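You operate a simulated robot arm through the tools that you are given. There is no shell and no other tool. Be economical: measure what you need, move in short steps, check, and stop when the job is done.

You run a simulated robot arm. Do the job below in one go: nothing can be reset, and whatever is moved stays where it is left.

## Task
Stack the sleeve pack labelled "Pasta" from the top of the long table on top of the sleeve pack labelled "Corn". Then open the long drawer, take the green bundle and leave it in the inside of the long drawer, then shut the drawer. Then take the deep tray on the top of the long table and put it away on the top of the coder bench. Then take the small tray from the top of the long table and put it on the open end of the sealer belt. Then take the short roll labelled "17 m" from the top of the long table and put it on top of the box sleeve there. Then take the tag from the sleeve station and put it on the shelf of the line table. Then stack the grey paper roll from the start of the line belt on top of the blue paper roll. Then put the tray on the shelf of the line table away on the top of the sealer table. Then put the core on the top of the line table away on the top of the sealer table. Then take the blue tile labelled "3 C" from the shelf of the line table and leave it on the start of the line belt. Then take the label pack labelled "Lot 57" from the top of the line table and put it on the sleeve well. Then put the dark blue bottle on the infeed lane away on the top of the island bench. Keep to this order. Set down upright: short roll, dark blue bottle.

Only the result counts: the job must be done as asked and must still hold three seconds after the hand-in. Knocking over, shifting, dropping, spilling or breaking anything else fails it.

## Robot
A 7-joint arm with a two-finger parallel gripper on a trunk, on a base that drives. Base frame: it is fixed to the floor where the robot stands at the start and does not move with it; the origin is under the middle of the robot, x ahead of it, y to its left, z up; the surface under the hand at the start is at about z = 0.85. Units: m, degrees, N and s.
With the tool pointing down near the work surface it reaches from about 0.38 to 0.76 m from the robot's upright axis, wherever it stands. Its first joint turns from -143.0 to 143.0 degrees. Places, roughly: blue tile [-1, -0.75, 0.25]; box sleeve (16x17x8 cm) [1.3, -0.1, 0.9]; core (6x6x13 cm) [-0.7, -1.1, 0.8]; dark blue bottle (6x6x11 cm) [4.5, 2.3, 0.9]; deep tray [1, 0.25, 1]; green bundle (10x5x3 cm) [1, -0.2, 0.9]; inside of the long drawer [1.5, 0.2, 0.7]; label pack [-1.25, -0.5, 0.75]; long drawer [1.5, 0.3, 0.8]; open end of the sealer belt (32x24 cm) [4.72, 1, 0.96]; paper roll [-1.75, -1.75, 1]; shelf of the line table [-1, -0.8, 0.4]; short roll [1.75, 0, 1]; sleeve pack [1, 0, 0.75]; sleeve well (22x17 cm) [-1.98, -2.62, 0.96]; small tray [1.75, 0, 0.75]; start of the line belt [-1.7, -1.8, 0.9]; tag [-1.75, -2.5, 1]; top of the coder bench [7.9, -2.7, 0.7]; top of the island bench [7.8, 0, 0.6]; top of the sealer table [4.7, 3.3, 0.7]; tray [-1, -1, 0.5]. Payload 3 kg.
The TCP is the grasp point between the finger pads, 0.03 m short of the fingertips. In the tool frame z runs along the fingers and y along their closing line. Largest opening 0.11 m; finger width 0.02, thickness 0.01; the body of the gripper, 0.048 by 0.112 m, starts 0.055 m behind the TCP.
Orientation is that of the tool frame in the base frame, as a unit quaternion [w, x, y, z]. With the fingers straight down and closing along the base's y, the tool's x points along the base's -x, its y along +y and its z along -z.

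## Interface
- The arm moves only by the tool drive_tool. Its argument "targets" is a list of rows, each an object of numbers (a shift or turn left out is 0, a gripper value left out holds the last): "grip": the opening, from 0 (shut) to 1 (fully open); "dx", "dy", "dz": the shift along the base's x, y, z in m; "ax", "ay", "az": the turn, a rotation vector about the base's x, y, z in degrees. In form: [{"grip": .., "dx": .., "dy": .., "dz": .., "ax": .., "ay": .., "az": ..}, ...]. A call has 1 to 20 rows; each row is the pose to reach, as a shift and turn from the pose commanded when the call began. Each row takes 0.2 s and may step no farther than 0.05 m and 8.6 degrees from the row before; otherwise, or with a gripper value out of range, the whole call is refused. Where a pose cannot be reached the arm comes as near as it can. A force on the tool above 40 N (or 10 N above the force at the start of the call, whichever is more), or a blocked arm, ends the call early, and 0.2 s more pass. Each finger travels about 0.108 m/s and halts on what it meets, pressing with about 41 N; the grip force reading is that of the motor and also rises with nothing between the fingers. The clock runs only during rows and for 0.2 s after the last one: add rows that repeat a pose to give the fingers time. The reply holds the time, the measured pose of the TCP, the force on the tool along the base axes, the opening and the grip force, in the units named above and with some noise, with the torque about the TCP (base axes, N m) and any sound that the robot's microphone picked up, and new pictures: "show" is both (left out), scene, wrist or none.
- Cameras (640 x 400 px; columns grow to the right, rows downward): "scene" is now at [0.0865, -0.0565, 1.6258]; the picture's right is [-0.99, -0.16, 0.00], its down [-0.15, 0.92, -0.36] and it looks along [0.06, -0.36, -0.93] (base axes); focal length 214 px, centre (320, 200). "wrist" rides on the gripper at [0.072, 0.017, -0.103] in the tool frame; the picture's right is [-0.23, 0.97, 0.00], its down [-0.76, -0.18, -0.62] and it looks along [-0.61, -0.14, 0.78] (tool axes); focal length 222 px, centre (320, 200).
- lift_body(by): slides the trunk up (or, below 0, down) by that many m; the arm and the scene camera ride with it, the base frame stays. It gives what a move gives, with no picture.
- drive_base(legs): drives the robot by 1 to 6 legs, each [ahead, left, turn to the left] in m, m and degrees, along the robot's own axes; the way and the turn of a leg run together, so that a leg with both is an arc; at most 1.5 m and 180 degrees a leg. The arm and the cameras ride along, it lands a little off, and it stops where it bumps. It gives what a move gives, and a new picture of the scene camera.
- aim_head(pan, tilt): turns the head with the scene camera to pan (to the left, within 86 degrees either way) and tilt (down, from -29 to 69), counted from straight ahead of the robot. It gives what a move gives, and a new picture of the scene camera.
- pixel_to_xyz(camera, pixels): for up to 12 pixels [column, row] of the newest picture of that camera ("zoom" is the newest enlarged one), the place [x, y, z] in the base frame of the surface seen there, good to about 0.002 m. The clock stands still meanwhile.
- enlarge(camera, box): a new picture of the part [left, top, right, bottom] of that camera's present view, enlarged. The clock stands still meanwhile.
- finish_job(): hands the job in; it is judged then, once.

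Keep the steps short. Do not move on a guess: measure, check each grasp and each placing, and mend mistakes. In all there are 392 turns and 360 pictures (those below and enlarged ones count). Leave the gripper open and the arm clear of the work at the hand-in unless told otherwise, and finish with a single line.

The tools are called after "Request:" as a command line: name --argument value ..., lists and objects as JSON in quotes. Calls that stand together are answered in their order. drive_tool: Moves the arm, as the interface text tells. Its arguments: {"type":"object","properties":{"targets":{"type":"array","items":{"type":"object","properties":{"grip":{"type":"number"},"dx":{"type":"number"},"dy":{"type":"number"},"dz":{"type":"number"},"ax":{"type":"number"},"ay":{"type":"number"},"az":{"type":"number"}}}},"show":{"type":"string","enum":["both","scene","wrist","none"]}},"required":["targets"]} The other tools are called the same way: lift_body (by) slides the trunk up or down; drive_base (legs) drives the base; aim_head (pan, tilt) turns the head that bears the scene camera; pixel_to_xyz (camera, pixels) gives the place of the surface under pixels of a picture; enlarge (camera, box) takes an enlarged picture of a part of a camera's view; finish_job () hands the job in.

At the start:

```text
clock: 0.0
tool_pos: [0.7428, -0.1653, 1.2453]
orientation: [0.0, 0.0, 1.0, -0.001]
wrist_force: [0.0, -0.2, -0.3]
torque: [0.02, 0.0, -0.01]
opening: 0.1105
finger_force: 0.1
trunk travel left (down, up): [-0.771, 0.119]
robot x, y, heading: [-0.001, 0.0006, -0.1]
head pan, tilt: [-80.5, 68.8]
```

scene: 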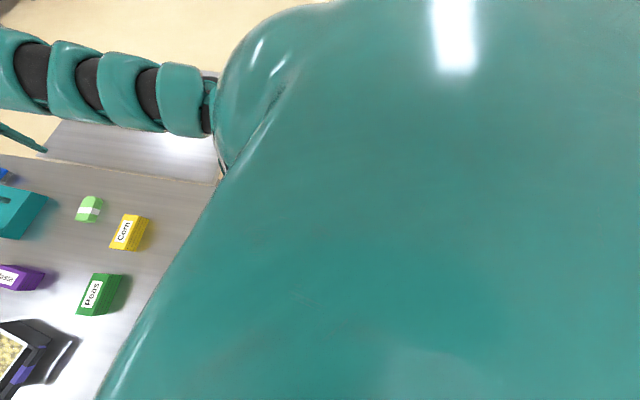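
wrist: 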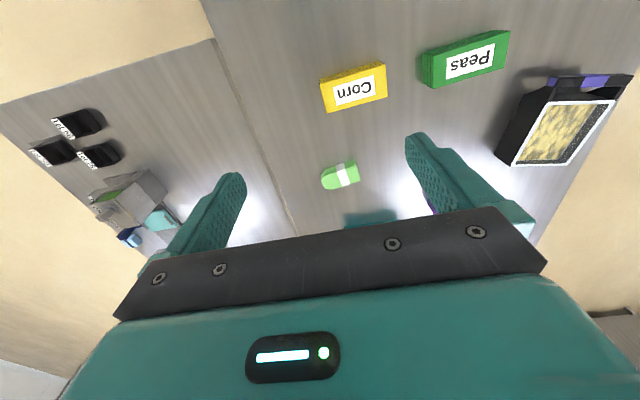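

The head looks to the right and down. I turn it forward to see the long table.

Request:
aim_head --pan 0 --tilt 40

```text
clock: 1.5
tool_pos: [0.742, -0.166, 1.2452]
orientation: [0.0, 0.0, 1.0, 0.0]
wrist_force: [0.0, 0.5, 0.4]
torque: [0.02, -0.03, 0.01]
opening: 0.11
finger_force: 0.1
trunk travel left (down, up): [-0.771, 0.119]
robot x, y, heading: [0.0003, 0.0017, -0.2]
head pan, tilt: [0.0, 40.0]
```

scene: 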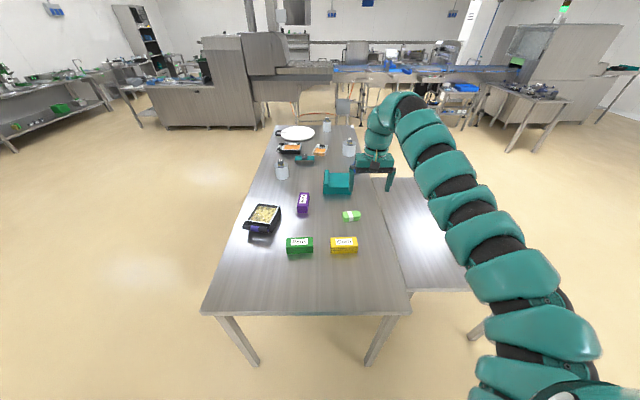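

Request:
enlarge --camera "scene" --box '[200, 110, 420, 290]'

Request:
enlarge --camera "scene" --box '[0, 0, 640, 150]'

Request:
pixel_to_xyz --camera "scene" --pixels '[[203, 312], [409, 313], [284, 124], [352, 125], [303, 197], [344, 240], [350, 214], [299, 243], [262, 213], [336, 178], [230, 340], [440, 240]]'

```text
2.22 times, centred on (310, 200) of scene
```

zoom: 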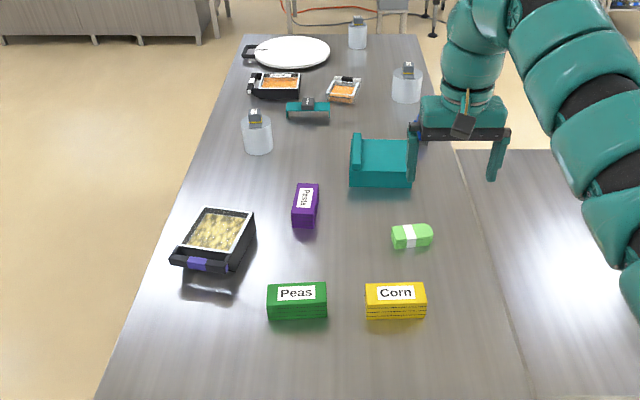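

```text
1.00 times, centred on (320, 75) of scene (not enlarged: the box is as wide or as high as the picture)
```

zoom: 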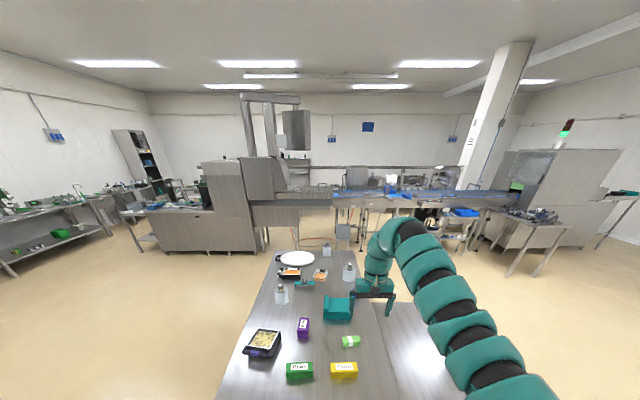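

```text
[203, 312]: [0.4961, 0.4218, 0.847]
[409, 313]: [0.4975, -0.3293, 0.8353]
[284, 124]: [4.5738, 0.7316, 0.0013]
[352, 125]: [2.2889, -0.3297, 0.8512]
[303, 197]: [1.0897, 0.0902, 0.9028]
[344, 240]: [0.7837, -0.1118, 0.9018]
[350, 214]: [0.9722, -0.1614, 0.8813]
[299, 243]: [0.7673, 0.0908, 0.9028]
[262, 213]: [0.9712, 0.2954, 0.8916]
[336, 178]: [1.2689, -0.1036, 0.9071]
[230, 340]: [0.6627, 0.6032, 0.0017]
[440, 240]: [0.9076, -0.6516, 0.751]
```

I see purple Pasta (303,197) and yellow Corn (344,240). I look down at my own base to know how close I can drive.

Request:
aim_head --pan 0 --tilt 69

Request:
aim_head --pan 75 --tilt 60

```text
clock: 2.5
tool_pos: [0.743, -0.1653, 1.2458]
orientation: [0.001, 0.0, 1.0, -0.001]
wrist_force: [0.2, -0.5, -0.6]
torque: [0.01, 0.01, -0.02]
opening: 0.11
finger_force: 0.1
trunk travel left (down, up): [-0.771, 0.119]
robot x, y, heading: [0.003, -0.0019, 0.1]
head pan, tilt: [0.0, 68.8]
```

scene: 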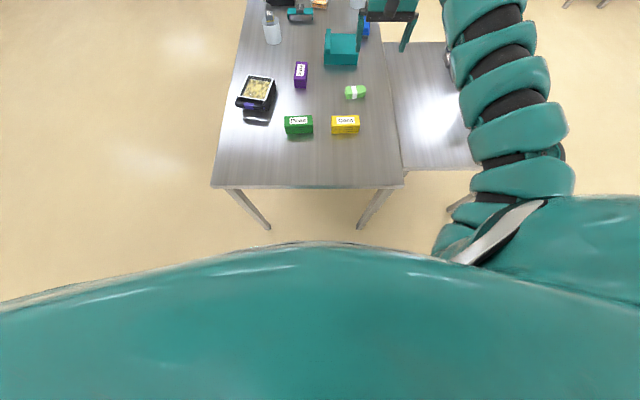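

```text
clock: 3.9
tool_pos: [0.7425, -0.1647, 1.2456]
orientation: [0.0, 0.0, 1.0, 0.0]
wrist_force: [0.1, -0.5, 0.1]
torque: [0.01, 0.0, 0.0]
opening: 0.1102
finger_force: 0.0
trunk travel left (down, up): [-0.771, 0.119]
robot x, y, heading: [-0.0013, -0.0021, -0.0]
head pan, tilt: [75.0, 60.0]
```

scene: 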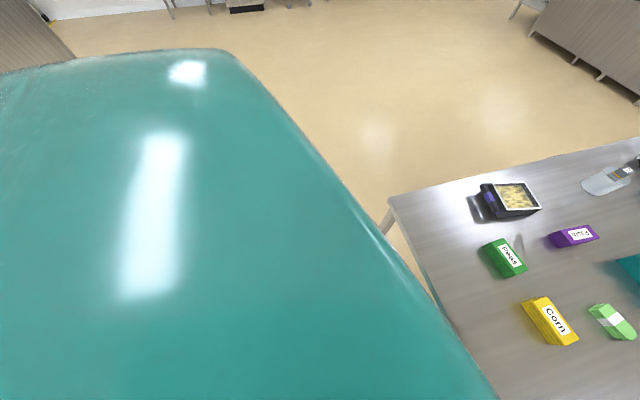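

I measure where the robot's body edge lies.

Request:
pixel_to_xyz --camera "scene" --pixels '[[230, 55], [300, 130], [370, 215], [440, 310], [490, 390], [150, 56], [20, 80], [150, 300], [400, 290], [390, 205]]'

Request:
aim_head --pan -20 --tilt 60

```text
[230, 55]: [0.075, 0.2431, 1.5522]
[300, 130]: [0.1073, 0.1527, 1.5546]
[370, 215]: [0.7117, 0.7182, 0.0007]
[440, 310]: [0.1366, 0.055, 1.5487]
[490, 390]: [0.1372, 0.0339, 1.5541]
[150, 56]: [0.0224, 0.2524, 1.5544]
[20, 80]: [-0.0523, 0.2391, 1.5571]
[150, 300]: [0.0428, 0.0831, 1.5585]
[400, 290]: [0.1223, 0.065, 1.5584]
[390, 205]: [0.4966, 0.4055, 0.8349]
```

```text
clock: 5.7
tool_pos: [0.7421, -0.1648, 1.2459]
orientation: [0.0, -0.001, 1.0, -0.001]
wrist_force: [-0.2, -0.3, 0.1]
torque: [0.0, 0.04, 0.0]
opening: 0.1102
finger_force: 0.0
trunk travel left (down, up): [-0.771, 0.119]
robot x, y, heading: [-0.0028, -0.0005, 0.1]
head pan, tilt: [-20.0, 60.0]
```

scene: 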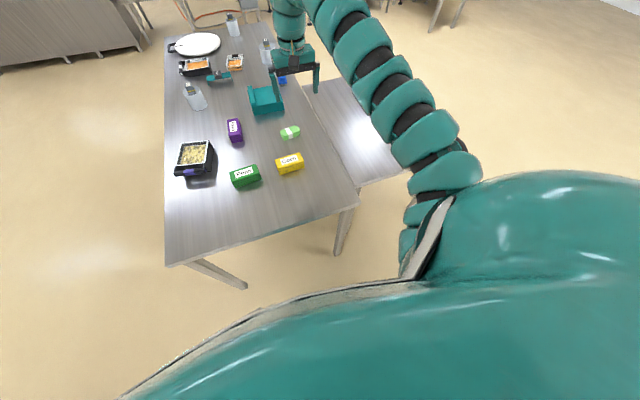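

Request:
pixel_to_xyz --camera "scene" --pixels '[[405, 260], [440, 240], [445, 175], [500, 220], [270, 305], [360, 288], [560, 175], [620, 185], [410, 220], [385, 60]]'

Request:
drive_base --legs '[[0.1, 0, 0]]'

```text
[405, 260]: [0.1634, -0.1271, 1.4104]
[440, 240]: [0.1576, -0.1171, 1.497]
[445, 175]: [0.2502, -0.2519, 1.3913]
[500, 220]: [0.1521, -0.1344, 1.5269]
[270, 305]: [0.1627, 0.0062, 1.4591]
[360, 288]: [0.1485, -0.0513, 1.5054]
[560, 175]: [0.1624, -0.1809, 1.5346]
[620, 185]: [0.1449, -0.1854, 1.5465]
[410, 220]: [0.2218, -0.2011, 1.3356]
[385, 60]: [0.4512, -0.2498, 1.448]
```

```text
clock: 6.8
tool_pos: [0.8445, -0.1648, 1.2446]
orientation: [-0.001, 0.0, 1.0, 0.0]
wrist_force: [-0.9, -0.1, 0.2]
torque: [0.02, 0.04, 0.02]
opening: 0.1099
finger_force: 0.1
trunk travel left (down, up): [-0.771, 0.119]
robot x, y, heading: [0.1018, -0.0007, 0.1]
head pan, tilt: [-20.0, 60.0]
```

scene: 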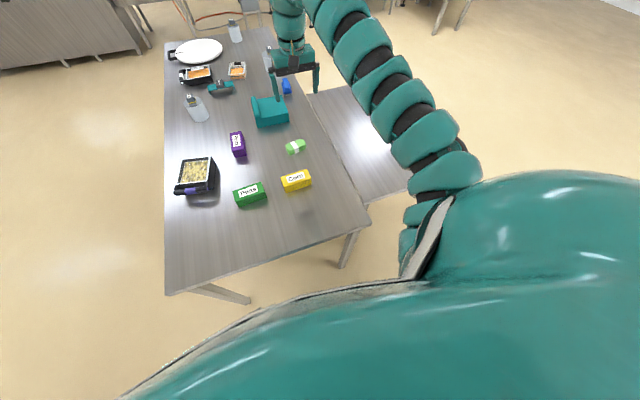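

Request:
drive_base --legs '[[0.15, 0, 0]]'

```text
clock: 8.2
tool_pos: [0.9951, -0.1665, 1.2443]
orientation: [-0.001, 0.0, 1.0, 0.0]
wrist_force: [1.4, 0.4, 0.3]
torque: [0.0, 0.01, -0.03]
opening: 0.1102
finger_force: 0.0
trunk travel left (down, up): [-0.771, 0.119]
robot x, y, heading: [0.249, -0.0017, 0.0]
head pan, tilt: [-20.0, 60.0]
```

scene: 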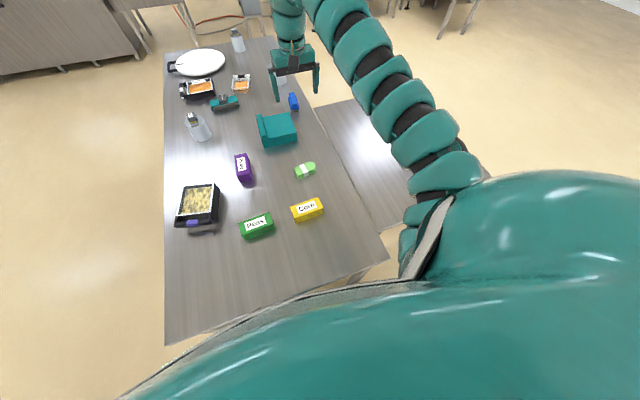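

I want to see my base footprint. I rotate the wrist by 160° so the wrist camera looks back at the robot.

Request:
drive_tool --targets '[{"az": 8}, {"az": 16}, {"az": 24}, {"az": 32}, {"az": 40}, {"az": 48}, {"az": 56}, {"az": 64}, {"az": 72}, {"az": 80}, {"az": 88}, {"az": 96}, {"az": 104}, {"az": 112}, {"az": 120}, {"az": 128}, {"az": 136}, {"az": 144}, {"az": 152}, {"az": 160}]' --show "wrist"

```text
clock: 12.4
tool_pos: [0.9933, -0.1663, 1.2453]
orientation: [0.0, 0.985, -0.172, 0.0]
wrist_force: [-0.5, 0.2, 0.1]
torque: [0.02, 0.02, -0.02]
opening: 0.1101
finger_force: 0.0
trunk travel left (down, up): [-0.771, 0.119]
robot x, y, heading: [0.2523, 0.0002, 0.1]
head pan, tilt: [-20.0, 60.0]
```

wrist: 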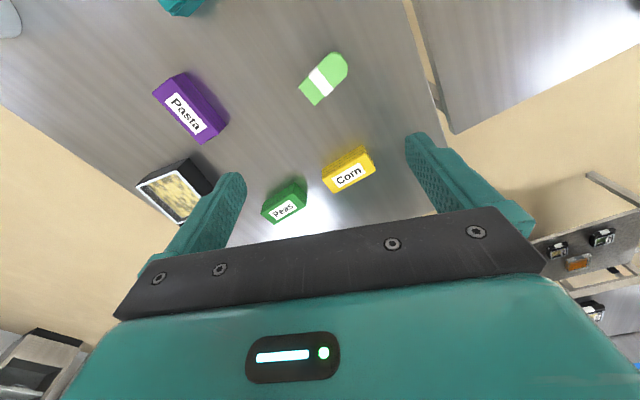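

The body is hidden by the palm. I measure Pasta and Corn corners closely instead.

Request:
enlarge --camera "scene" --box '[210, 130, 350, 250]'

```text
3.33 times, centred on (280, 190) of scene
```

zoom: 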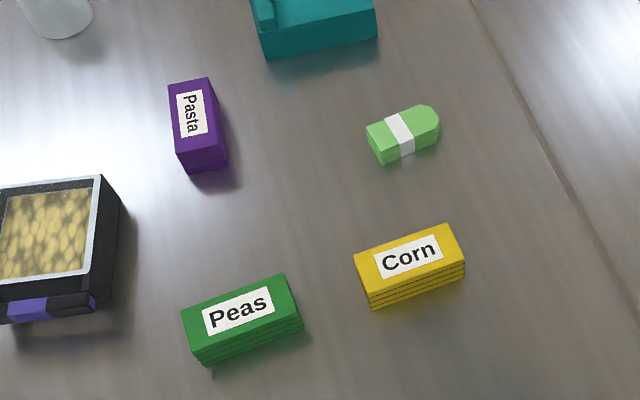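

Request:
pixel_to_xyz --camera "zoom" --pixels '[[170, 88], [206, 80], [217, 145], [180, 152], [358, 256], [446, 226], [462, 260], [372, 294], [300, 250], [370, 128], [415, 108], [438, 130]]'

```text
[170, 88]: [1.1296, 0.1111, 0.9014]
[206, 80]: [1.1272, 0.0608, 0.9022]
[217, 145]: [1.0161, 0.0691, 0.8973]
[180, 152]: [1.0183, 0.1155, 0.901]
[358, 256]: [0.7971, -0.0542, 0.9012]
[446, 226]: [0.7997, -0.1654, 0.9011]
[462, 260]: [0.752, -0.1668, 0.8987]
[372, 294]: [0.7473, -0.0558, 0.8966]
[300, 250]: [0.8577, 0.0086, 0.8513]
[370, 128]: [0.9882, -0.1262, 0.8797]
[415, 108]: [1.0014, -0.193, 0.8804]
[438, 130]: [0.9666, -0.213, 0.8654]
```

Pasta centre is (1.073, 0.089), axis turned about -2°. I move over it at height to test reach from here.

Request:
drive_tool --targets '[{"dy": 0.045, "dz": -0.02, "dx": 0.01, "az": 4}, {"dy": 0.085, "dz": -0.05, "dx": 0.02, "az": 9}, {"dy": 0.125, "dz": -0.07, "dx": 0.03, "az": 14}, {"dy": 0.165, "dz": -0.09, "dx": 0.045, "az": 18}, {"dy": 0.205, "dz": -0.11, "dx": 0.06, "az": 18}, {"dy": 0.24, "dz": -0.13, "dx": 0.07, "az": 18}, {"dy": 0.255, "dz": -0.16, "dx": 0.08, "az": 18}, {"dy": 0.255, "dz": -0.2, "dx": 0.08, "az": 18}, {"dy": 0.255, "dz": -0.245, "dx": 0.08, "az": 18}, {"dy": 0.255, "dz": -0.245, "dx": 0.08, "az": 18}]'

```text
refused: row 1 steps farther than a row can; nothing moved
```

Request:
drive_tool --targets '[{"dy": 0.04, "dz": -0.02, "dx": 0.01, "az": 4}, {"dy": 0.08, "dz": -0.04, "dx": 0.02, "az": 9}, {"dy": 0.12, "dz": -0.06, "dx": 0.03, "az": 14}, {"dy": 0.16, "dz": -0.08, "dx": 0.045, "az": 18}, {"dy": 0.2, "dz": -0.1, "dx": 0.06, "az": 18}, {"dy": 0.235, "dz": -0.12, "dx": 0.07, "az": 18}, {"dy": 0.255, "dz": -0.16, "dx": 0.08, "az": 18}, {"dy": 0.255, "dz": -0.2, "dx": 0.08, "az": 18}, {"dy": 0.255, "dz": -0.245, "dx": 0.08, "az": 18}, {"dy": 0.255, "dz": -0.245, "dx": 0.08, "az": 18}]'

```text
clock: 14.6
tool_pos: [1.0105, 0.0564, 1.0023]
orientation: [0.001, 1.0, -0.018, 0.0]
wrist_force: [-0.2, 0.6, -0.3]
torque: [-0.01, 0.07, 0.0]
opening: 0.11
finger_force: 0.1
out of reach, approached as far as the arm can: row 4, 5, 6, 7, 8, 9, 10
trunk travel left (down, up): [-0.771, 0.119]
robot x, y, heading: [0.2519, -0.0036, 0.0]
head pan, tilt: [-20.0, 60.0]
```

scene: 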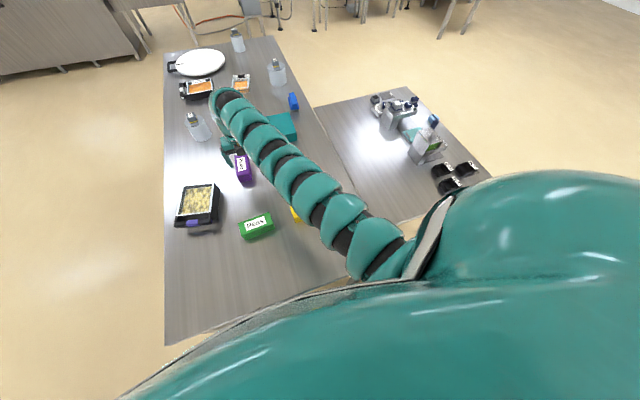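
wrist: 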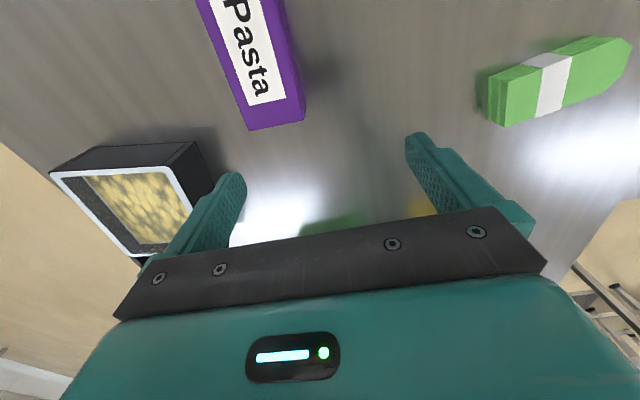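

I can reach only 0.76 m from my axis, so I come at Pasta from the table's left side. First I raise and retract the arm.

Request:
drive_tool --targets '[{"dz": 0.05}, {"dz": 0.1}, {"dz": 0.15}, {"dz": 0.2}, {"dz": 0.2, "dx": -0.05, "dy": -0.02}, {"dz": 0.2, "dx": -0.1, "dy": -0.04}, {"dz": 0.2, "dx": -0.14, "dy": -0.06}, {"dz": 0.2, "dx": -0.18, "dy": -0.08}, {"dz": 0.2, "dx": -0.22, "dy": -0.1}, {"dz": 0.2, "dx": -0.26, "dy": -0.12}]' --show "none"

Request:
drive_base --legs '[[-0.25, 0, 0], [0, 0.9, 0], [1.05, 0, 0], [0, 0, -90], [0.2, 0, 0]]'

```text
refused: row 5 steps farther than a row can; nothing moved
```

```text
clock: 30.7
tool_pos: [1.1443, -0.0591, 1.0026]
orientation: [0.001, -0.705, 0.709, 0.001]
wrist_force: [0.1, 0.3, 0.2]
torque: [-0.01, -0.02, 0.01]
opening: 0.11
finger_force: 0.0
trunk travel left (down, up): [-0.771, 0.119]
robot x, y, heading: [1.0679, 0.7024, -88.4]
head pan, tilt: [-20.0, 60.0]
```

scene: 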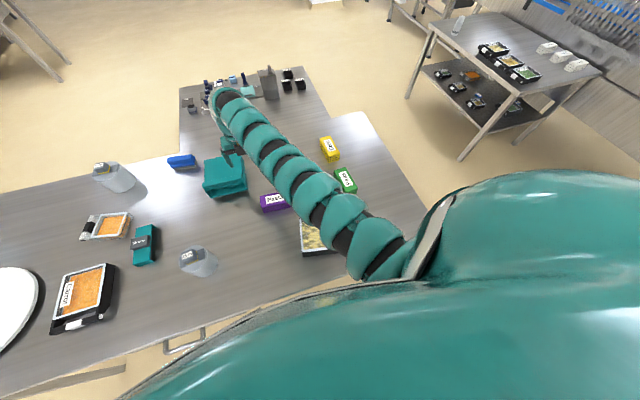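

The arm was carried low but nothing was touched. I'm at (1.07, 0.70) facing the table. Pasta is 0.61 m ahead; I move above it and turn the fingers to close along y.

Request:
drive_tool --targets '[{"dz": 0.02, "az": -8}, {"dz": 0.02, "az": -16}, {"dz": 0.02, "az": -24}, {"dz": 0.02, "az": -32, "dx": -0.01, "dy": 0.02}, {"dz": 0.02, "az": -40, "dx": -0.02, "dy": 0.04}, {"dz": 0.02, "az": -48, "dx": -0.03, "dy": 0.06}, {"dz": 0.02, "az": -56, "dx": -0.04, "dy": 0.08}, {"dz": 0.02, "az": -64, "dx": -0.05, "dy": 0.1}, {"dz": 0.02, "az": -72, "dx": -0.06, "dy": 0.12}, {"dz": 0.02, "az": -80, "dx": -0.071, "dy": 0.14}, {"dz": 0.02, "az": -88, "dx": -0.071, "dy": 0.148}, {"dz": 0.02, "az": -92, "dx": -0.071, "dy": 0.148}]'

```text
clock: 33.3
tool_pos: [1.0566, 0.1063, 0.9602]
orientation: [0.0, -0.006, 1.0, -0.002]
wrist_force: [0.2, -0.5, -0.7]
torque: [0.02, 0.02, 0.03]
opening: 0.1101
finger_force: 0.1
out of reach, approached as far as the arm can: row 8, 9, 10, 11, 12
trunk travel left (down, up): [-0.771, 0.119]
robot x, y, heading: [1.0658, 0.7014, -88.3]
head pan, tilt: [-20.0, 60.0]
```

scene: 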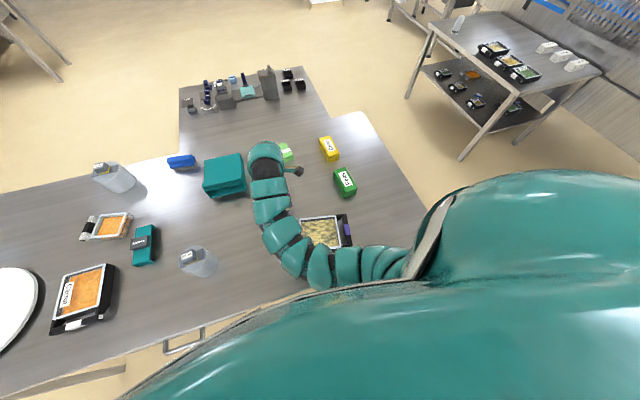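
wrist: 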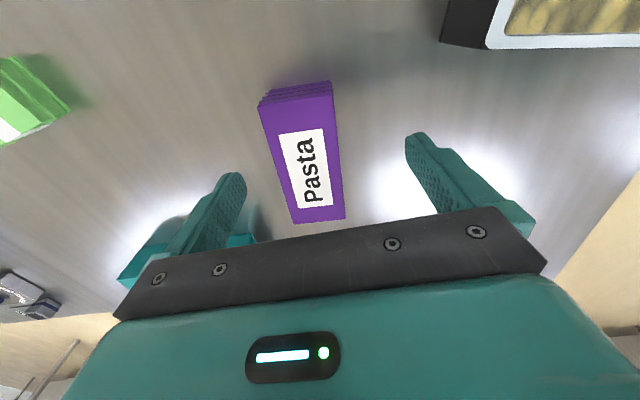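

Reached (1.057, 0.106, 0.960), a bit off; I correct in small steps at this height.

Request:
drive_tool --targets '[{"dx": 0.008, "dy": -0.008}, {"dx": 0.016, "dy": -0.017}, {"dx": 0.016, "dy": -0.017}]' --show "none"

```text
clock: 34.1
tool_pos: [1.0736, 0.0892, 0.9631]
orientation: [0.0, -0.007, 1.0, -0.003]
wrist_force: [0.1, -0.3, -0.3]
torque: [0.0, 0.0, 0.0]
opening: 0.11
finger_force: 0.0
trunk travel left (down, up): [-0.771, 0.119]
robot x, y, heading: [1.0653, 0.7022, -88.4]
head pan, tilt: [-20.0, 60.0]
```

Over Pasta now. Descend to z 0.885 and close.

Request:
drive_tool --targets '[{"dz": -0.03, "az": -1.5}, {"dz": -0.06, "az": -3}, {"dz": -0.077, "az": -3}, {"dz": -0.077, "az": -3}, {"dz": -0.077, "az": -3, "grip": 0.3}, {"dz": -0.077, "az": -3, "grip": 0.3}, {"dz": -0.077, "az": -3, "grip": 0.3}]' --show "wrist"

```text
clock: 35.7
tool_pos: [1.0735, 0.0898, 0.8854]
orientation: [0.0, 0.019, 1.0, -0.002]
wrist_force: [0.3, -0.4, -1.2]
torque: [0.07, -0.07, -0.05]
opening: 0.0546
finger_force: 40.7
trunk travel left (down, up): [-0.771, 0.119]
robot x, y, heading: [1.0657, 0.6998, -88.6]
head pan, tilt: [-20.0, 60.0]
```

wrist: 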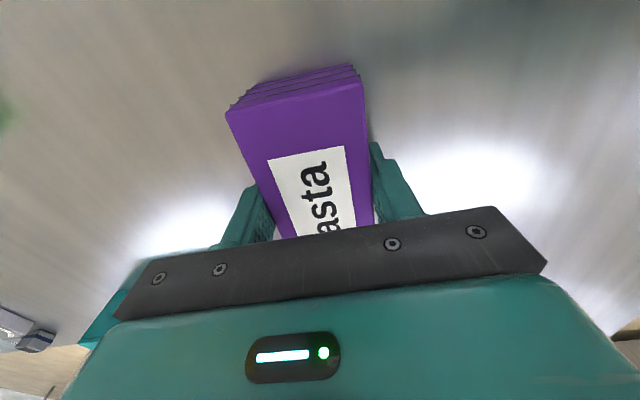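

Gripped (opening 0.055). Lift straight up.

Request:
drive_tool --targets '[{"dz": 0.02}, {"dz": 0.06}, {"dz": 0.1}, {"dz": 0.15}, {"dz": 0.19}]' --show "wrist"

```text
clock: 36.9
tool_pos: [1.0793, 0.0797, 0.9709]
orientation: [-0.001, 0.019, 1.0, -0.004]
wrist_force: [0.5, -0.6, -3.0]
torque: [0.01, 0.05, -0.01]
opening: 0.0546
finger_force: 41.2
out of reach, approached as far as the arm can: row 3, 4, 5
trunk travel left (down, up): [-0.771, 0.119]
robot x, y, heading: [1.0691, 0.7, -88.4]
head pan, tilt: [-20.0, 60.0]
```

wrist: 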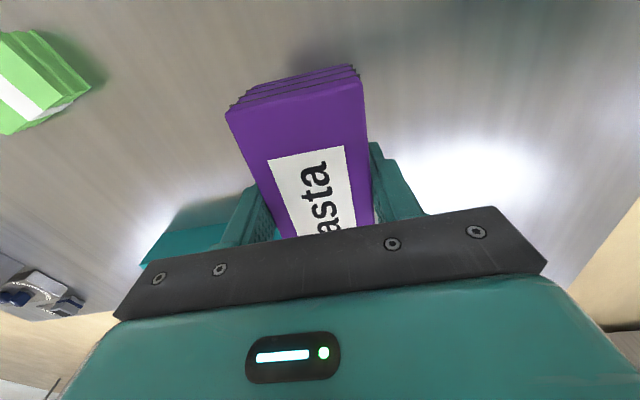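

The wrist pose limits height; I raise the trunk 0.11.

Request:
lift_body --by 0.11

```text
clock: 38.4
tool_pos: [1.0788, 0.0797, 1.081]
orientation: [-0.001, 0.018, 1.0, -0.005]
wrist_force: [-0.5, 0.3, -3.0]
torque: [0.03, 0.01, 0.0]
opening: 0.0547
finger_force: 40.8
trunk travel left (down, up): [-0.881, 0.009]
robot x, y, heading: [1.0672, 0.7026, -88.6]
head pan, tilt: [-20.0, 60.0]
```

Pack is clear at z 1.08. Drive round to the table's end.

Request:
drive_base --legs '[[-0.25, 0, 0], [0, -1.05, 0], [0, 0, 88.5], [0, -0.95, 0], [0.22, 0, 0]]'

```text
clock: 54.8
tool_pos: [0.8543, -0.0289, 1.08]
orientation: [0.002, -0.687, 0.726, -0.004]
wrist_force: [-0.1, 0.2, -3.0]
torque: [-0.03, 0.0, -0.01]
opening: 0.0549
finger_force: 40.6
trunk travel left (down, up): [-0.881, 0.009]
robot x, y, heading: [0.2344, -0.0322, 0.6]
head pan, tilt: [-20.0, 60.0]
```

scene: 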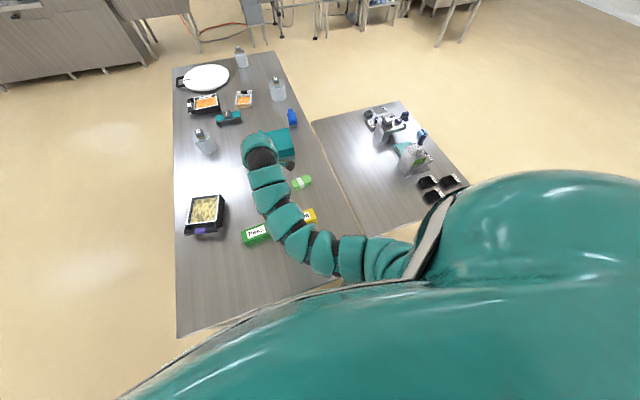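

Now over the table end; tool yaw is 86.8°. I move over Corn (0.774, -0.110), turning +5° to match it.

Request:
drive_tool --targets '[{"dx": -0.02, "dy": -0.02, "az": 2}, {"dx": -0.045, "dy": -0.045, "az": 4}, {"dx": -0.065, "dy": -0.065, "az": 5}, {"dx": -0.08, "dy": -0.081, "az": 5}, {"dx": -0.08, "dy": -0.081, "dz": -0.05, "az": 5}, {"dx": -0.08, "dy": -0.081, "dz": -0.09, "az": 5}, {"dx": -0.08, "dy": -0.081, "dz": -0.11, "az": 5}]'

```text
clock: 56.4
tool_pos: [0.772, -0.1076, 0.9693]
orientation: [-0.003, 0.718, -0.696, 0.003]
wrist_force: [-0.1, 0.2, -3.2]
torque: [-0.03, 0.03, 0.0]
opening: 0.0546
finger_force: 40.6
out of reach, approached as far as the arm can: row 1, 2, 3, 4
trunk travel left (down, up): [-0.881, 0.009]
robot x, y, heading: [0.2303, -0.0315, 0.5]
head pan, tilt: [-20.0, 60.0]
```

scene: 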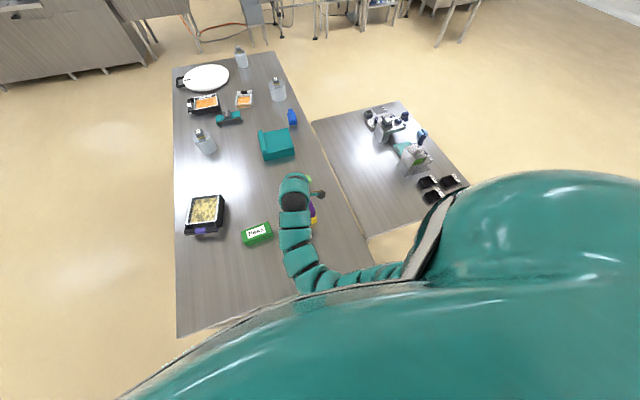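
wrist: 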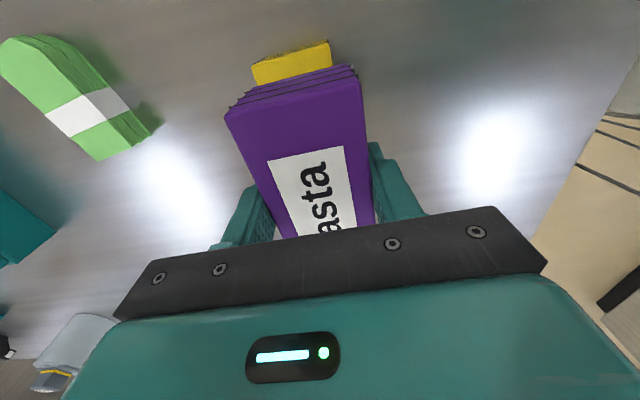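

Aligned with Corn beneath. Lower to contact at about 0.938, then open.

Request:
drive_tool --targets '[{"dx": 0.002, "dy": -0.002, "dz": -0.02}, {"dx": 0.002, "dy": -0.002, "dz": -0.03}, {"dx": 0.002, "dy": -0.002, "dz": -0.032}, {"dx": 0.002, "dy": -0.002, "dz": -0.032}]' --show "wrist"

```text
clock: 57.4
tool_pos: [0.7752, -0.1106, 0.938]
orientation: [-0.002, 0.718, -0.696, 0.003]
wrist_force: [0.3, 0.0, -2.0]
torque: [-0.01, -0.01, 0.0]
opening: 0.0546
finger_force: 41.1
trunk travel left (down, up): [-0.881, 0.009]
robot x, y, heading: [0.2303, -0.0282, 0.3]
head pan, tilt: [-20.0, 60.0]
```

wrist: 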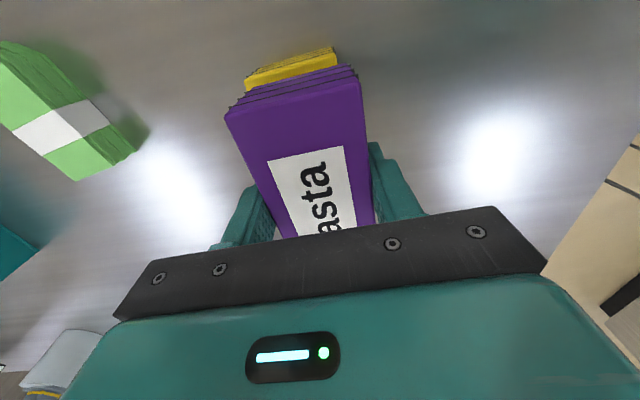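

Force drops from -3.2 to -2.0: first contact. 1-2 mm more, then open and rise.

Request:
drive_tool --targets '[{"dz": -0.002}, {"dz": -0.002, "grip": 0.6}, {"dz": -0.002, "grip": 0.8}, {"dz": -0.002, "grip": 0.8}, {"dz": 0.03, "grip": 0.8}, {"dz": 0.07, "grip": 0.8}, {"dz": 0.11, "grip": 0.8}]'

```text
clock: 59.0
tool_pos: [0.7761, -0.1101, 1.0496]
orientation: [-0.003, 0.719, -0.695, 0.005]
wrist_force: [0.7, -0.4, 0.6]
torque: [-0.05, -0.02, -0.01]
opening: 0.0879
finger_force: 0.0
trunk travel left (down, up): [-0.881, 0.009]
robot x, y, heading: [0.2338, -0.0323, 0.5]
head pan, tilt: [-20.0, 60.0]
```

scene: 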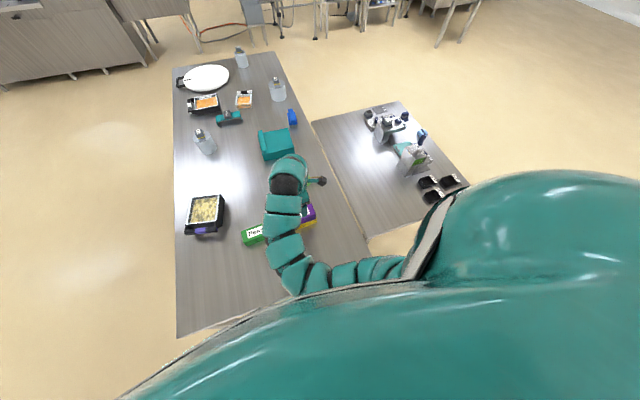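
wrist: 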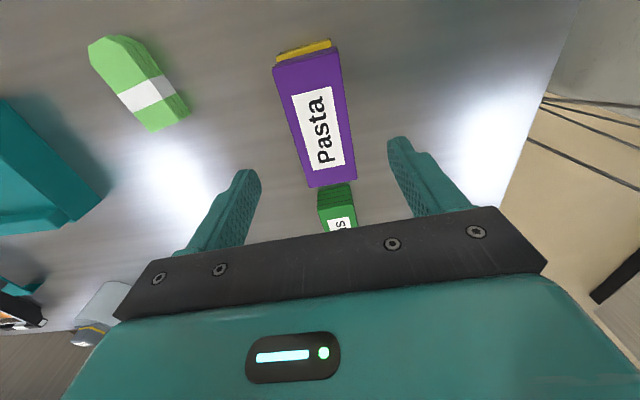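

Pasta sits on Corn, well aligned. Next the drawer. I raise and retract the arm to a neutral yaw first.

Request:
drive_tool --targets '[{"dz": 0.03, "az": -8}, {"dz": 0.06, "az": -16}, {"dz": 0.08, "az": -24}, {"dz": 0.1, "az": -32}, {"dz": 0.12, "az": -40}, {"dz": 0.13, "az": -48}, {"dz": 0.14, "az": -56}, {"dz": 0.15, "az": -64}, {"dz": 0.15, "az": -72}, {"dz": 0.15, "az": -80}, {"dz": 0.15, "az": -88}, {"dz": 0.15, "az": -91}]' --show "none"

```text
clock: 61.6
tool_pos: [0.6994, -0.1357, 1.1414]
orientation: [0.03, -0.007, 0.999, -0.02]
wrist_force: [0.5, -0.7, 0.4]
torque: [0.01, -0.01, -0.02]
opening: 0.0881
finger_force: 0.1
out of reach, approached as far as the arm can: row 1, 2, 3, 4, 5, 6, 7, 8, 9, 10, 11, 12
trunk travel left (down, up): [-0.881, 0.009]
robot x, y, heading: [0.232, -0.028, 0.3]
head pan, tilt: [-20.0, 60.0]
```

Request:
drive_base --legs '[[-0.25, 0, 0], [0, 1.28, 0], [1.48, 0, 0], [0, 0, -90]]'

Request:
aim_head --pan 0 --tilt 50

```text
clock: 80.2
tool_pos: [1.3434, 0.7904, 1.1423]
orientation: [0.007, 0.708, 0.705, -0.035]
wrist_force: [0.3, -0.3, -0.5]
torque: [-0.02, -0.01, -0.03]
opening: 0.0878
finger_force: 0.1
trunk travel left (down, up): [-0.881, 0.009]
robot x, y, heading: [1.4657, 1.2524, -90.6]
head pan, tilt: [-20.0, 60.0]
```

scene: 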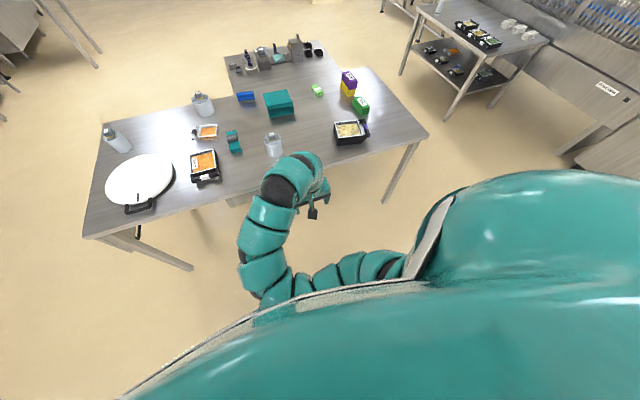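

```text
clock: 81.1
tool_pos: [1.344, 0.789, 1.1409]
orientation: [0.007, 0.707, 0.706, -0.035]
wrist_force: [0.6, -0.7, 0.3]
torque: [0.02, 0.01, -0.03]
opening: 0.0879
finger_force: 0.0
trunk travel left (down, up): [-0.881, 0.009]
robot x, y, heading: [1.4617, 1.2578, -90.4]
head pan, tilt: [0.0, 50.0]
```

scene: 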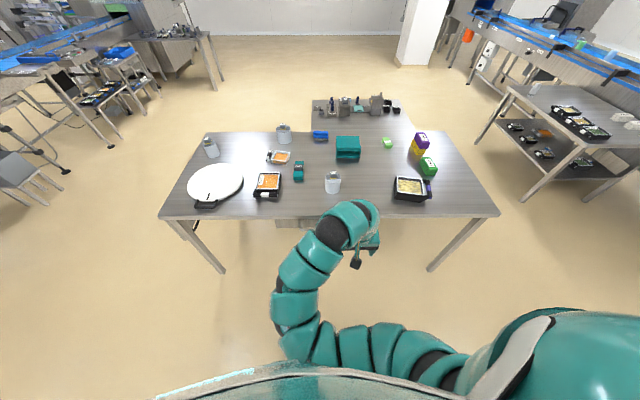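

The arm hides the drawer. I move it aside to the right and lower the trunk for a lower view.

Request:
drive_tool --targets '[{"dx": -0.04, "dy": 0.02}, {"dx": -0.08, "dy": 0.04}, {"dx": -0.12, "dy": 0.06}, {"dx": -0.16, "dy": 0.08}, {"dx": -0.2, "dy": 0.1}, {"dx": -0.24, "dy": 0.12}, {"dx": -0.28, "dy": 0.14}, {"dx": -0.32, "dy": 0.16}]' --show "none"

Request:
lift_body --by -0.4

Request:
aim_head --pan 0 --tilt 35

```text
clock: 82.9
tool_pos: [0.993, 0.9252, 1.1351]
orientation: [-0.008, 0.7, 0.713, -0.039]
wrist_force: [0.1, 0.3, -0.6]
torque: [-0.01, -0.01, -0.01]
opening: 0.088
finger_force: 0.2
out of reach, approached as far as the arm can: row 1, 2, 3, 4, 5, 6, 7, 8
trunk travel left (down, up): [-0.881, 0.009]
robot x, y, heading: [1.4614, 1.2531, -90.2]
head pan, tilt: [0.0, 50.0]
```

```text
clock: 86.7
tool_pos: [0.9959, 0.9233, 0.7366]
orientation: [-0.01, 0.7, 0.713, -0.04]
wrist_force: [-0.4, -0.1, -0.2]
torque: [0.01, 0.02, 0.02]
opening: 0.088
finger_force: 0.1
trunk travel left (down, up): [-0.481, 0.409]
robot x, y, heading: [1.4601, 1.253, -90.3]
head pan, tilt: [0.0, 50.0]
```

```text
clock: 87.5
tool_pos: [0.996, 0.924, 0.7364]
orientation: [-0.01, 0.7, 0.713, -0.04]
wrist_force: [-0.1, -0.2, -0.3]
torque: [0.0, -0.02, -0.02]
opening: 0.088
finger_force: 0.0
trunk travel left (down, up): [-0.481, 0.409]
robot x, y, heading: [1.457, 1.2543, -90.3]
head pan, tilt: [0.0, 35.0]
```

scene: 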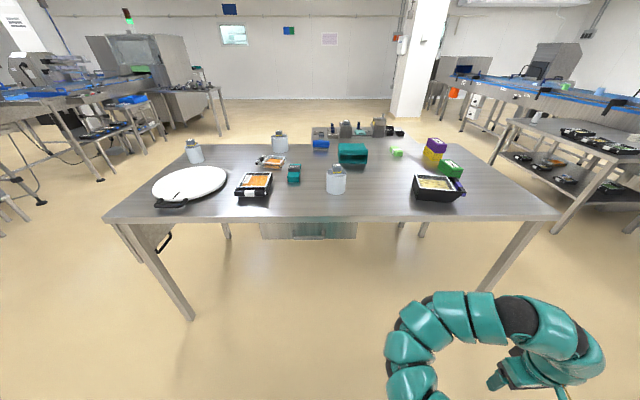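

Request:
enlarge --camera "scene" --box '[90, 190, 250, 290]'

Request:
enlarge --camera "scene" --box '[250, 190, 410, 290]'

Request:
pixel_to_xyz --camera "scene" --pixels '[[165, 242], [130, 238], [160, 232], [265, 230], [310, 230], [355, 230], [108, 218], [555, 215], [180, 200], [335, 182], [255, 186], [293, 175]]'

```text
4.00 times, centred on (170, 240) of scene
```

zoom: 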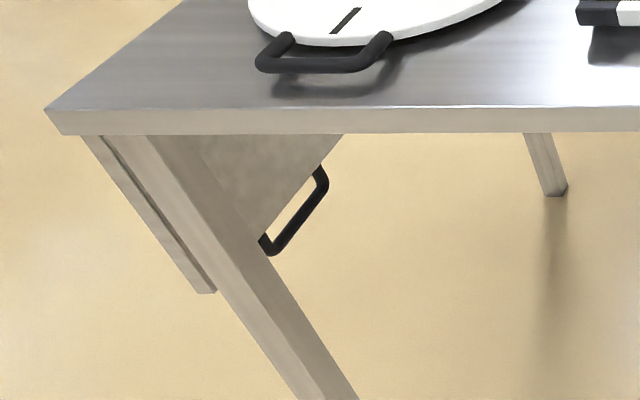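

```text
4.00 times, centred on (330, 240) of scene
```

zoom: 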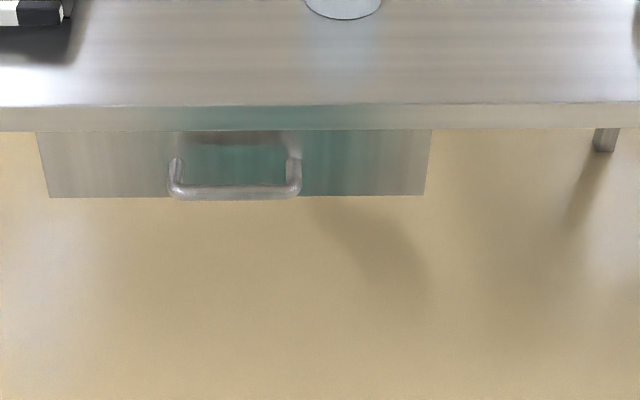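

```text
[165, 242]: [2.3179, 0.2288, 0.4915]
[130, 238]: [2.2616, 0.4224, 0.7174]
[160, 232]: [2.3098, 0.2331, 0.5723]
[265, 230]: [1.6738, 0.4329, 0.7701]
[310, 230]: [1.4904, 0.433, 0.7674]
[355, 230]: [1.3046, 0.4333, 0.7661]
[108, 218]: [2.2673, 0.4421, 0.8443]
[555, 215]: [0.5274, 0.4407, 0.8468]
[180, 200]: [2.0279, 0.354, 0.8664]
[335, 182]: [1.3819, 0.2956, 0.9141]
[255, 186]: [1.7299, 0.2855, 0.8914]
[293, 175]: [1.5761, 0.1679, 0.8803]
```

The drawer front is at y=0.433, x 1.30–1.68. I measure the handle bar from this enlarged view... re-enlarge around it.

Request:
enlarge --camera "scene" --box '[280, 205, 340, 250]'

```text
8.89 times, centred on (310, 228) of scene
```

zoom: 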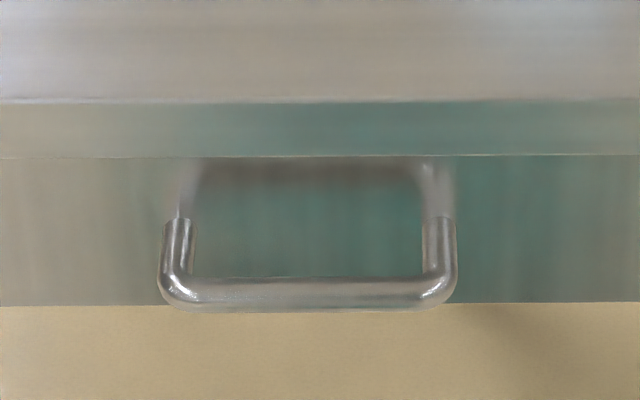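

Request:
pixel_to_xyz --camera "zoom" --pixels '[[310, 284], [310, 293], [310, 303], [200, 290], [420, 290], [180, 235], [437, 235], [310, 240], [310, 200], [30, 250], [310, 140], [310, 110]]'

```text
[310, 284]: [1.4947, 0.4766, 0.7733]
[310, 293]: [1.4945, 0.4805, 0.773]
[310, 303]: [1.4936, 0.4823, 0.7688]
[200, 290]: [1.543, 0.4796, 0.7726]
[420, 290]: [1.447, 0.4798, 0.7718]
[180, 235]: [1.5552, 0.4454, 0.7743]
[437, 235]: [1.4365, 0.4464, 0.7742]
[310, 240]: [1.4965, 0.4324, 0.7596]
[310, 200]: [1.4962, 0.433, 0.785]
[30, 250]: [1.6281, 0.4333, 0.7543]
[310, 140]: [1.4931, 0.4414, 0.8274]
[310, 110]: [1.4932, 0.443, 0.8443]
```

Handle bar: y≈0.478, z≈0.771, x 1.44–1.555. I back up a bit, then turn the tool to point level at the drawer with fingers closing vertically.

Request:
drive_base --legs '[[-0.12, 0, 0]]'

Request:
drive_tool --targets '[{"ax": -4.62, "ay": -4.62, "az": -4.62, "dx": 0.033, "dy": -0.025}, {"ax": -9.24, "ay": -9.24, "az": -9.24, "dx": 0.066, "dy": -0.05}, {"ax": -13.86, "ay": -13.86, "az": -13.86, "dx": 0.1, "dy": -0.075}, {"ax": -18.48, "ay": -18.48, "az": -18.48, "dx": 0.133, "dy": -0.1}, {"ax": -23.1, "ay": -23.1, "az": -23.1, "dx": 0.166, "dy": -0.125}, {"ax": -27.7, "ay": -27.7, "az": -27.7, "dx": 0.2, "dy": -0.15}, {"ax": -32.3, "ay": -32.3, "az": -32.3, "dx": 0.233, "dy": -0.175}, {"ax": -36.9, "ay": -36.9, "az": -36.9, "dx": 0.266, "dy": -0.2}, {"ax": -41.5, "ay": -41.5, "az": -41.5, "dx": 0.3, "dy": -0.225}, {"ax": -46.2, "ay": -46.2, "az": -46.2, "dx": 0.333, "dy": -0.25}, {"ax": -50.8, "ay": -50.8, "az": -50.8, "dx": 0.366, "dy": -0.275}, {"ax": -55.4, "ay": -55.4, "az": -55.4, "dx": 0.4, "dy": -0.3}, {"ax": -60, "ay": -60, "az": -60, "dx": 0.433, "dy": -0.325}, {"ax": -64.7, "ay": -64.7, "az": -64.7, "dx": 0.466, "dy": -0.35}, {"ax": -69.3, "ay": -69.3, "az": -69.3, "dx": 0.499, "dy": -0.37}]'

```text
clock: 88.7
tool_pos: [0.997, 1.0434, 0.738]
orientation: [-0.01, 0.7, 0.713, -0.039]
wrist_force: [0.6, 0.6, 0.5]
torque: [-0.04, 0.01, 0.0]
opening: 0.0881
finger_force: 0.1
trunk travel left (down, up): [-0.481, 0.409]
robot x, y, heading: [1.4582, 1.3746, -90.5]
head pan, tilt: [0.0, 35.0]
```

scene: 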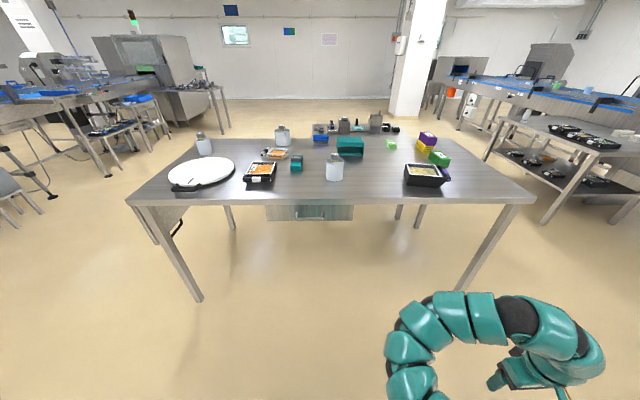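

```text
clock: 91.9
tool_pos: [1.4953, 0.6773, 0.7432]
orientation: [0.683, 0.73, 0.005, -0.019]
wrist_force: [0.9, 0.3, 0.5]
torque: [0.01, 0.02, -0.02]
opening: 0.0879
finger_force: 0.1
out of reach, approached as far as the arm can: row 1, 2, 3, 4, 5, 6, 7, 8, 9, 10, 15
trunk travel left (down, up): [-0.481, 0.409]
robot x, y, heading: [1.4629, 1.3745, -90.6]
head pan, tilt: [0.0, 35.0]
```

scene: 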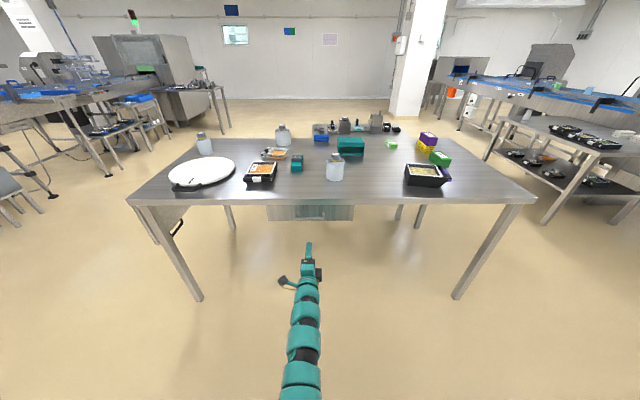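
wrist: 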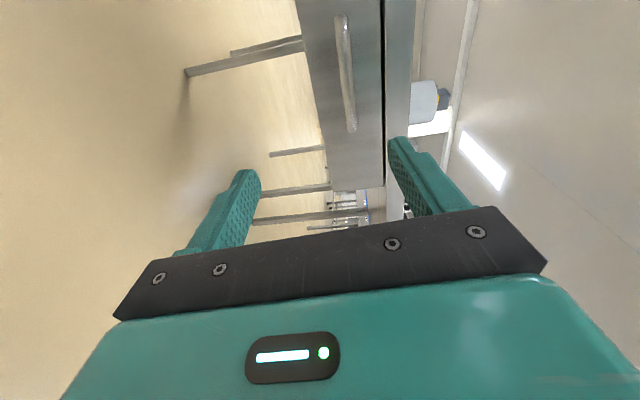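

Tool is level, facing the handle. Raise to z 0.771, set a 0.05 opening, and move in to y 0.476.

Request:
drive_tool --targets '[{"ax": -2, "dz": 0.015, "grip": 0.48}, {"ax": -3.5, "dz": 0.028, "grip": 0.48}, {"ax": -3.5, "dz": 0.028, "dy": -0.04}, {"ax": -3.5, "dz": 0.028, "dy": -0.08}, {"ax": -3.5, "dz": 0.028, "dy": -0.12}, {"ax": -3.5, "dz": 0.028, "dy": -0.15}]'

```text
clock: 93.3
tool_pos: [1.4889, 0.5266, 0.7672]
orientation: [0.704, 0.71, -0.01, -0.021]
wrist_force: [-1.5, 0.2, -0.2]
torque: [-0.02, 0.03, 0.01]
opening: 0.0526
finger_force: 0.0
trunk travel left (down, up): [-0.481, 0.409]
robot x, y, heading: [1.4587, 1.3756, -90.6]
head pan, tilt: [0.0, 35.0]
```

scene: 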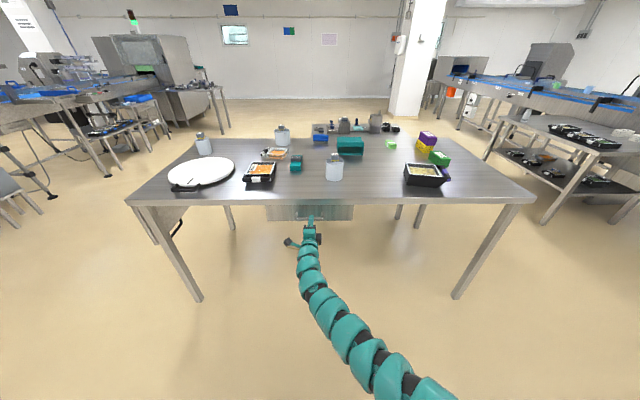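
wrist: 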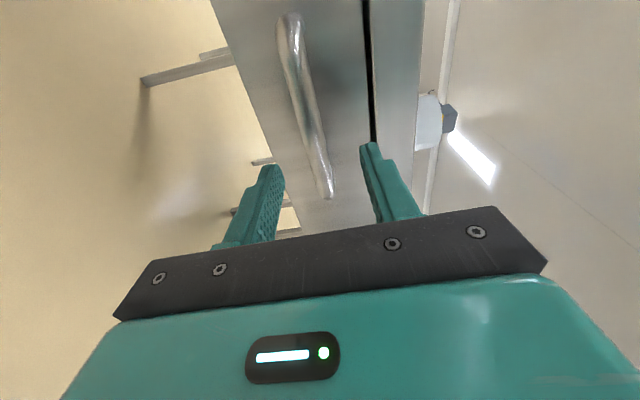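

Bar is between the fingers. Move in 0.05 and close.

Request:
drive_tool --targets '[{"dz": 0.003, "dy": -0.025, "dx": 0.003}, {"dz": 0.004, "dy": -0.049, "dx": 0.005}, {"dz": 0.004, "dy": -0.049, "dx": 0.005}, {"dz": 0.004, "dy": -0.049, "dx": 0.005, "grip": 0}, {"dz": 0.004, "dy": -0.049, "dx": 0.005, "grip": 0}, {"dz": 0.004, "dy": -0.049, "dx": 0.005, "grip": 0}]' --show "wrist"

```text
clock: 94.9
tool_pos: [1.4968, 0.4801, 0.7653]
orientation: [0.699, 0.715, -0.009, -0.022]
wrist_force: [-1.1, 2.3, -12.5]
torque: [0.13, -0.75, 0.29]
opening: 0.0156
finger_force: 44.6
trunk travel left (down, up): [-0.481, 0.409]
robot x, y, heading: [1.4607, 1.3751, -90.7]
head pan, tilt: [0.0, 35.0]
stopped in row 6: the force on the tool passed its limit at 42 N (the readings are from after the stop); the commanded pose is now the measured one
```

wrist: 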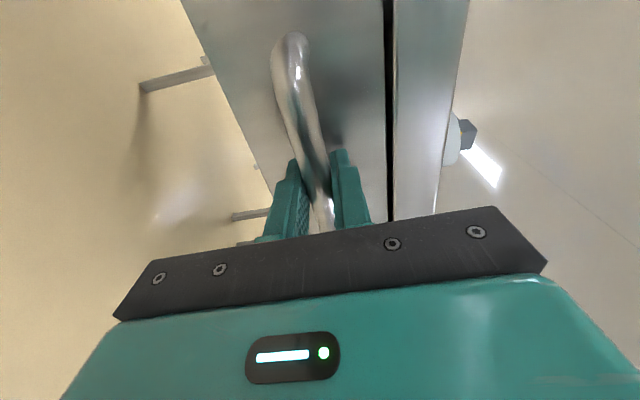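

Handle gripped. Pull gently toward +y with the arm.

Request:
drive_tool --targets '[{"dy": 0.01}, {"dy": 0.03}, {"dy": 0.05}, {"dy": 0.07}, {"dy": 0.09}, {"dy": 0.11}]' --show "scene"

```text
clock: 96.3
tool_pos: [1.496, 0.5891, 0.7641]
orientation: [0.7, 0.714, -0.01, -0.021]
wrist_force: [-3.2, 1.8, -29.9]
torque: [0.12, -0.77, -0.14]
opening: 0.016
finger_force: 45.0
trunk travel left (down, up): [-0.481, 0.409]
robot x, y, heading: [1.4634, 1.3738, -90.9]
head pan, tilt: [0.0, 35.0]
```

scene: 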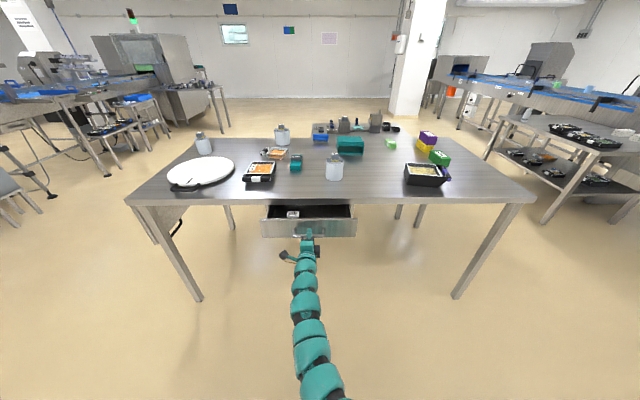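

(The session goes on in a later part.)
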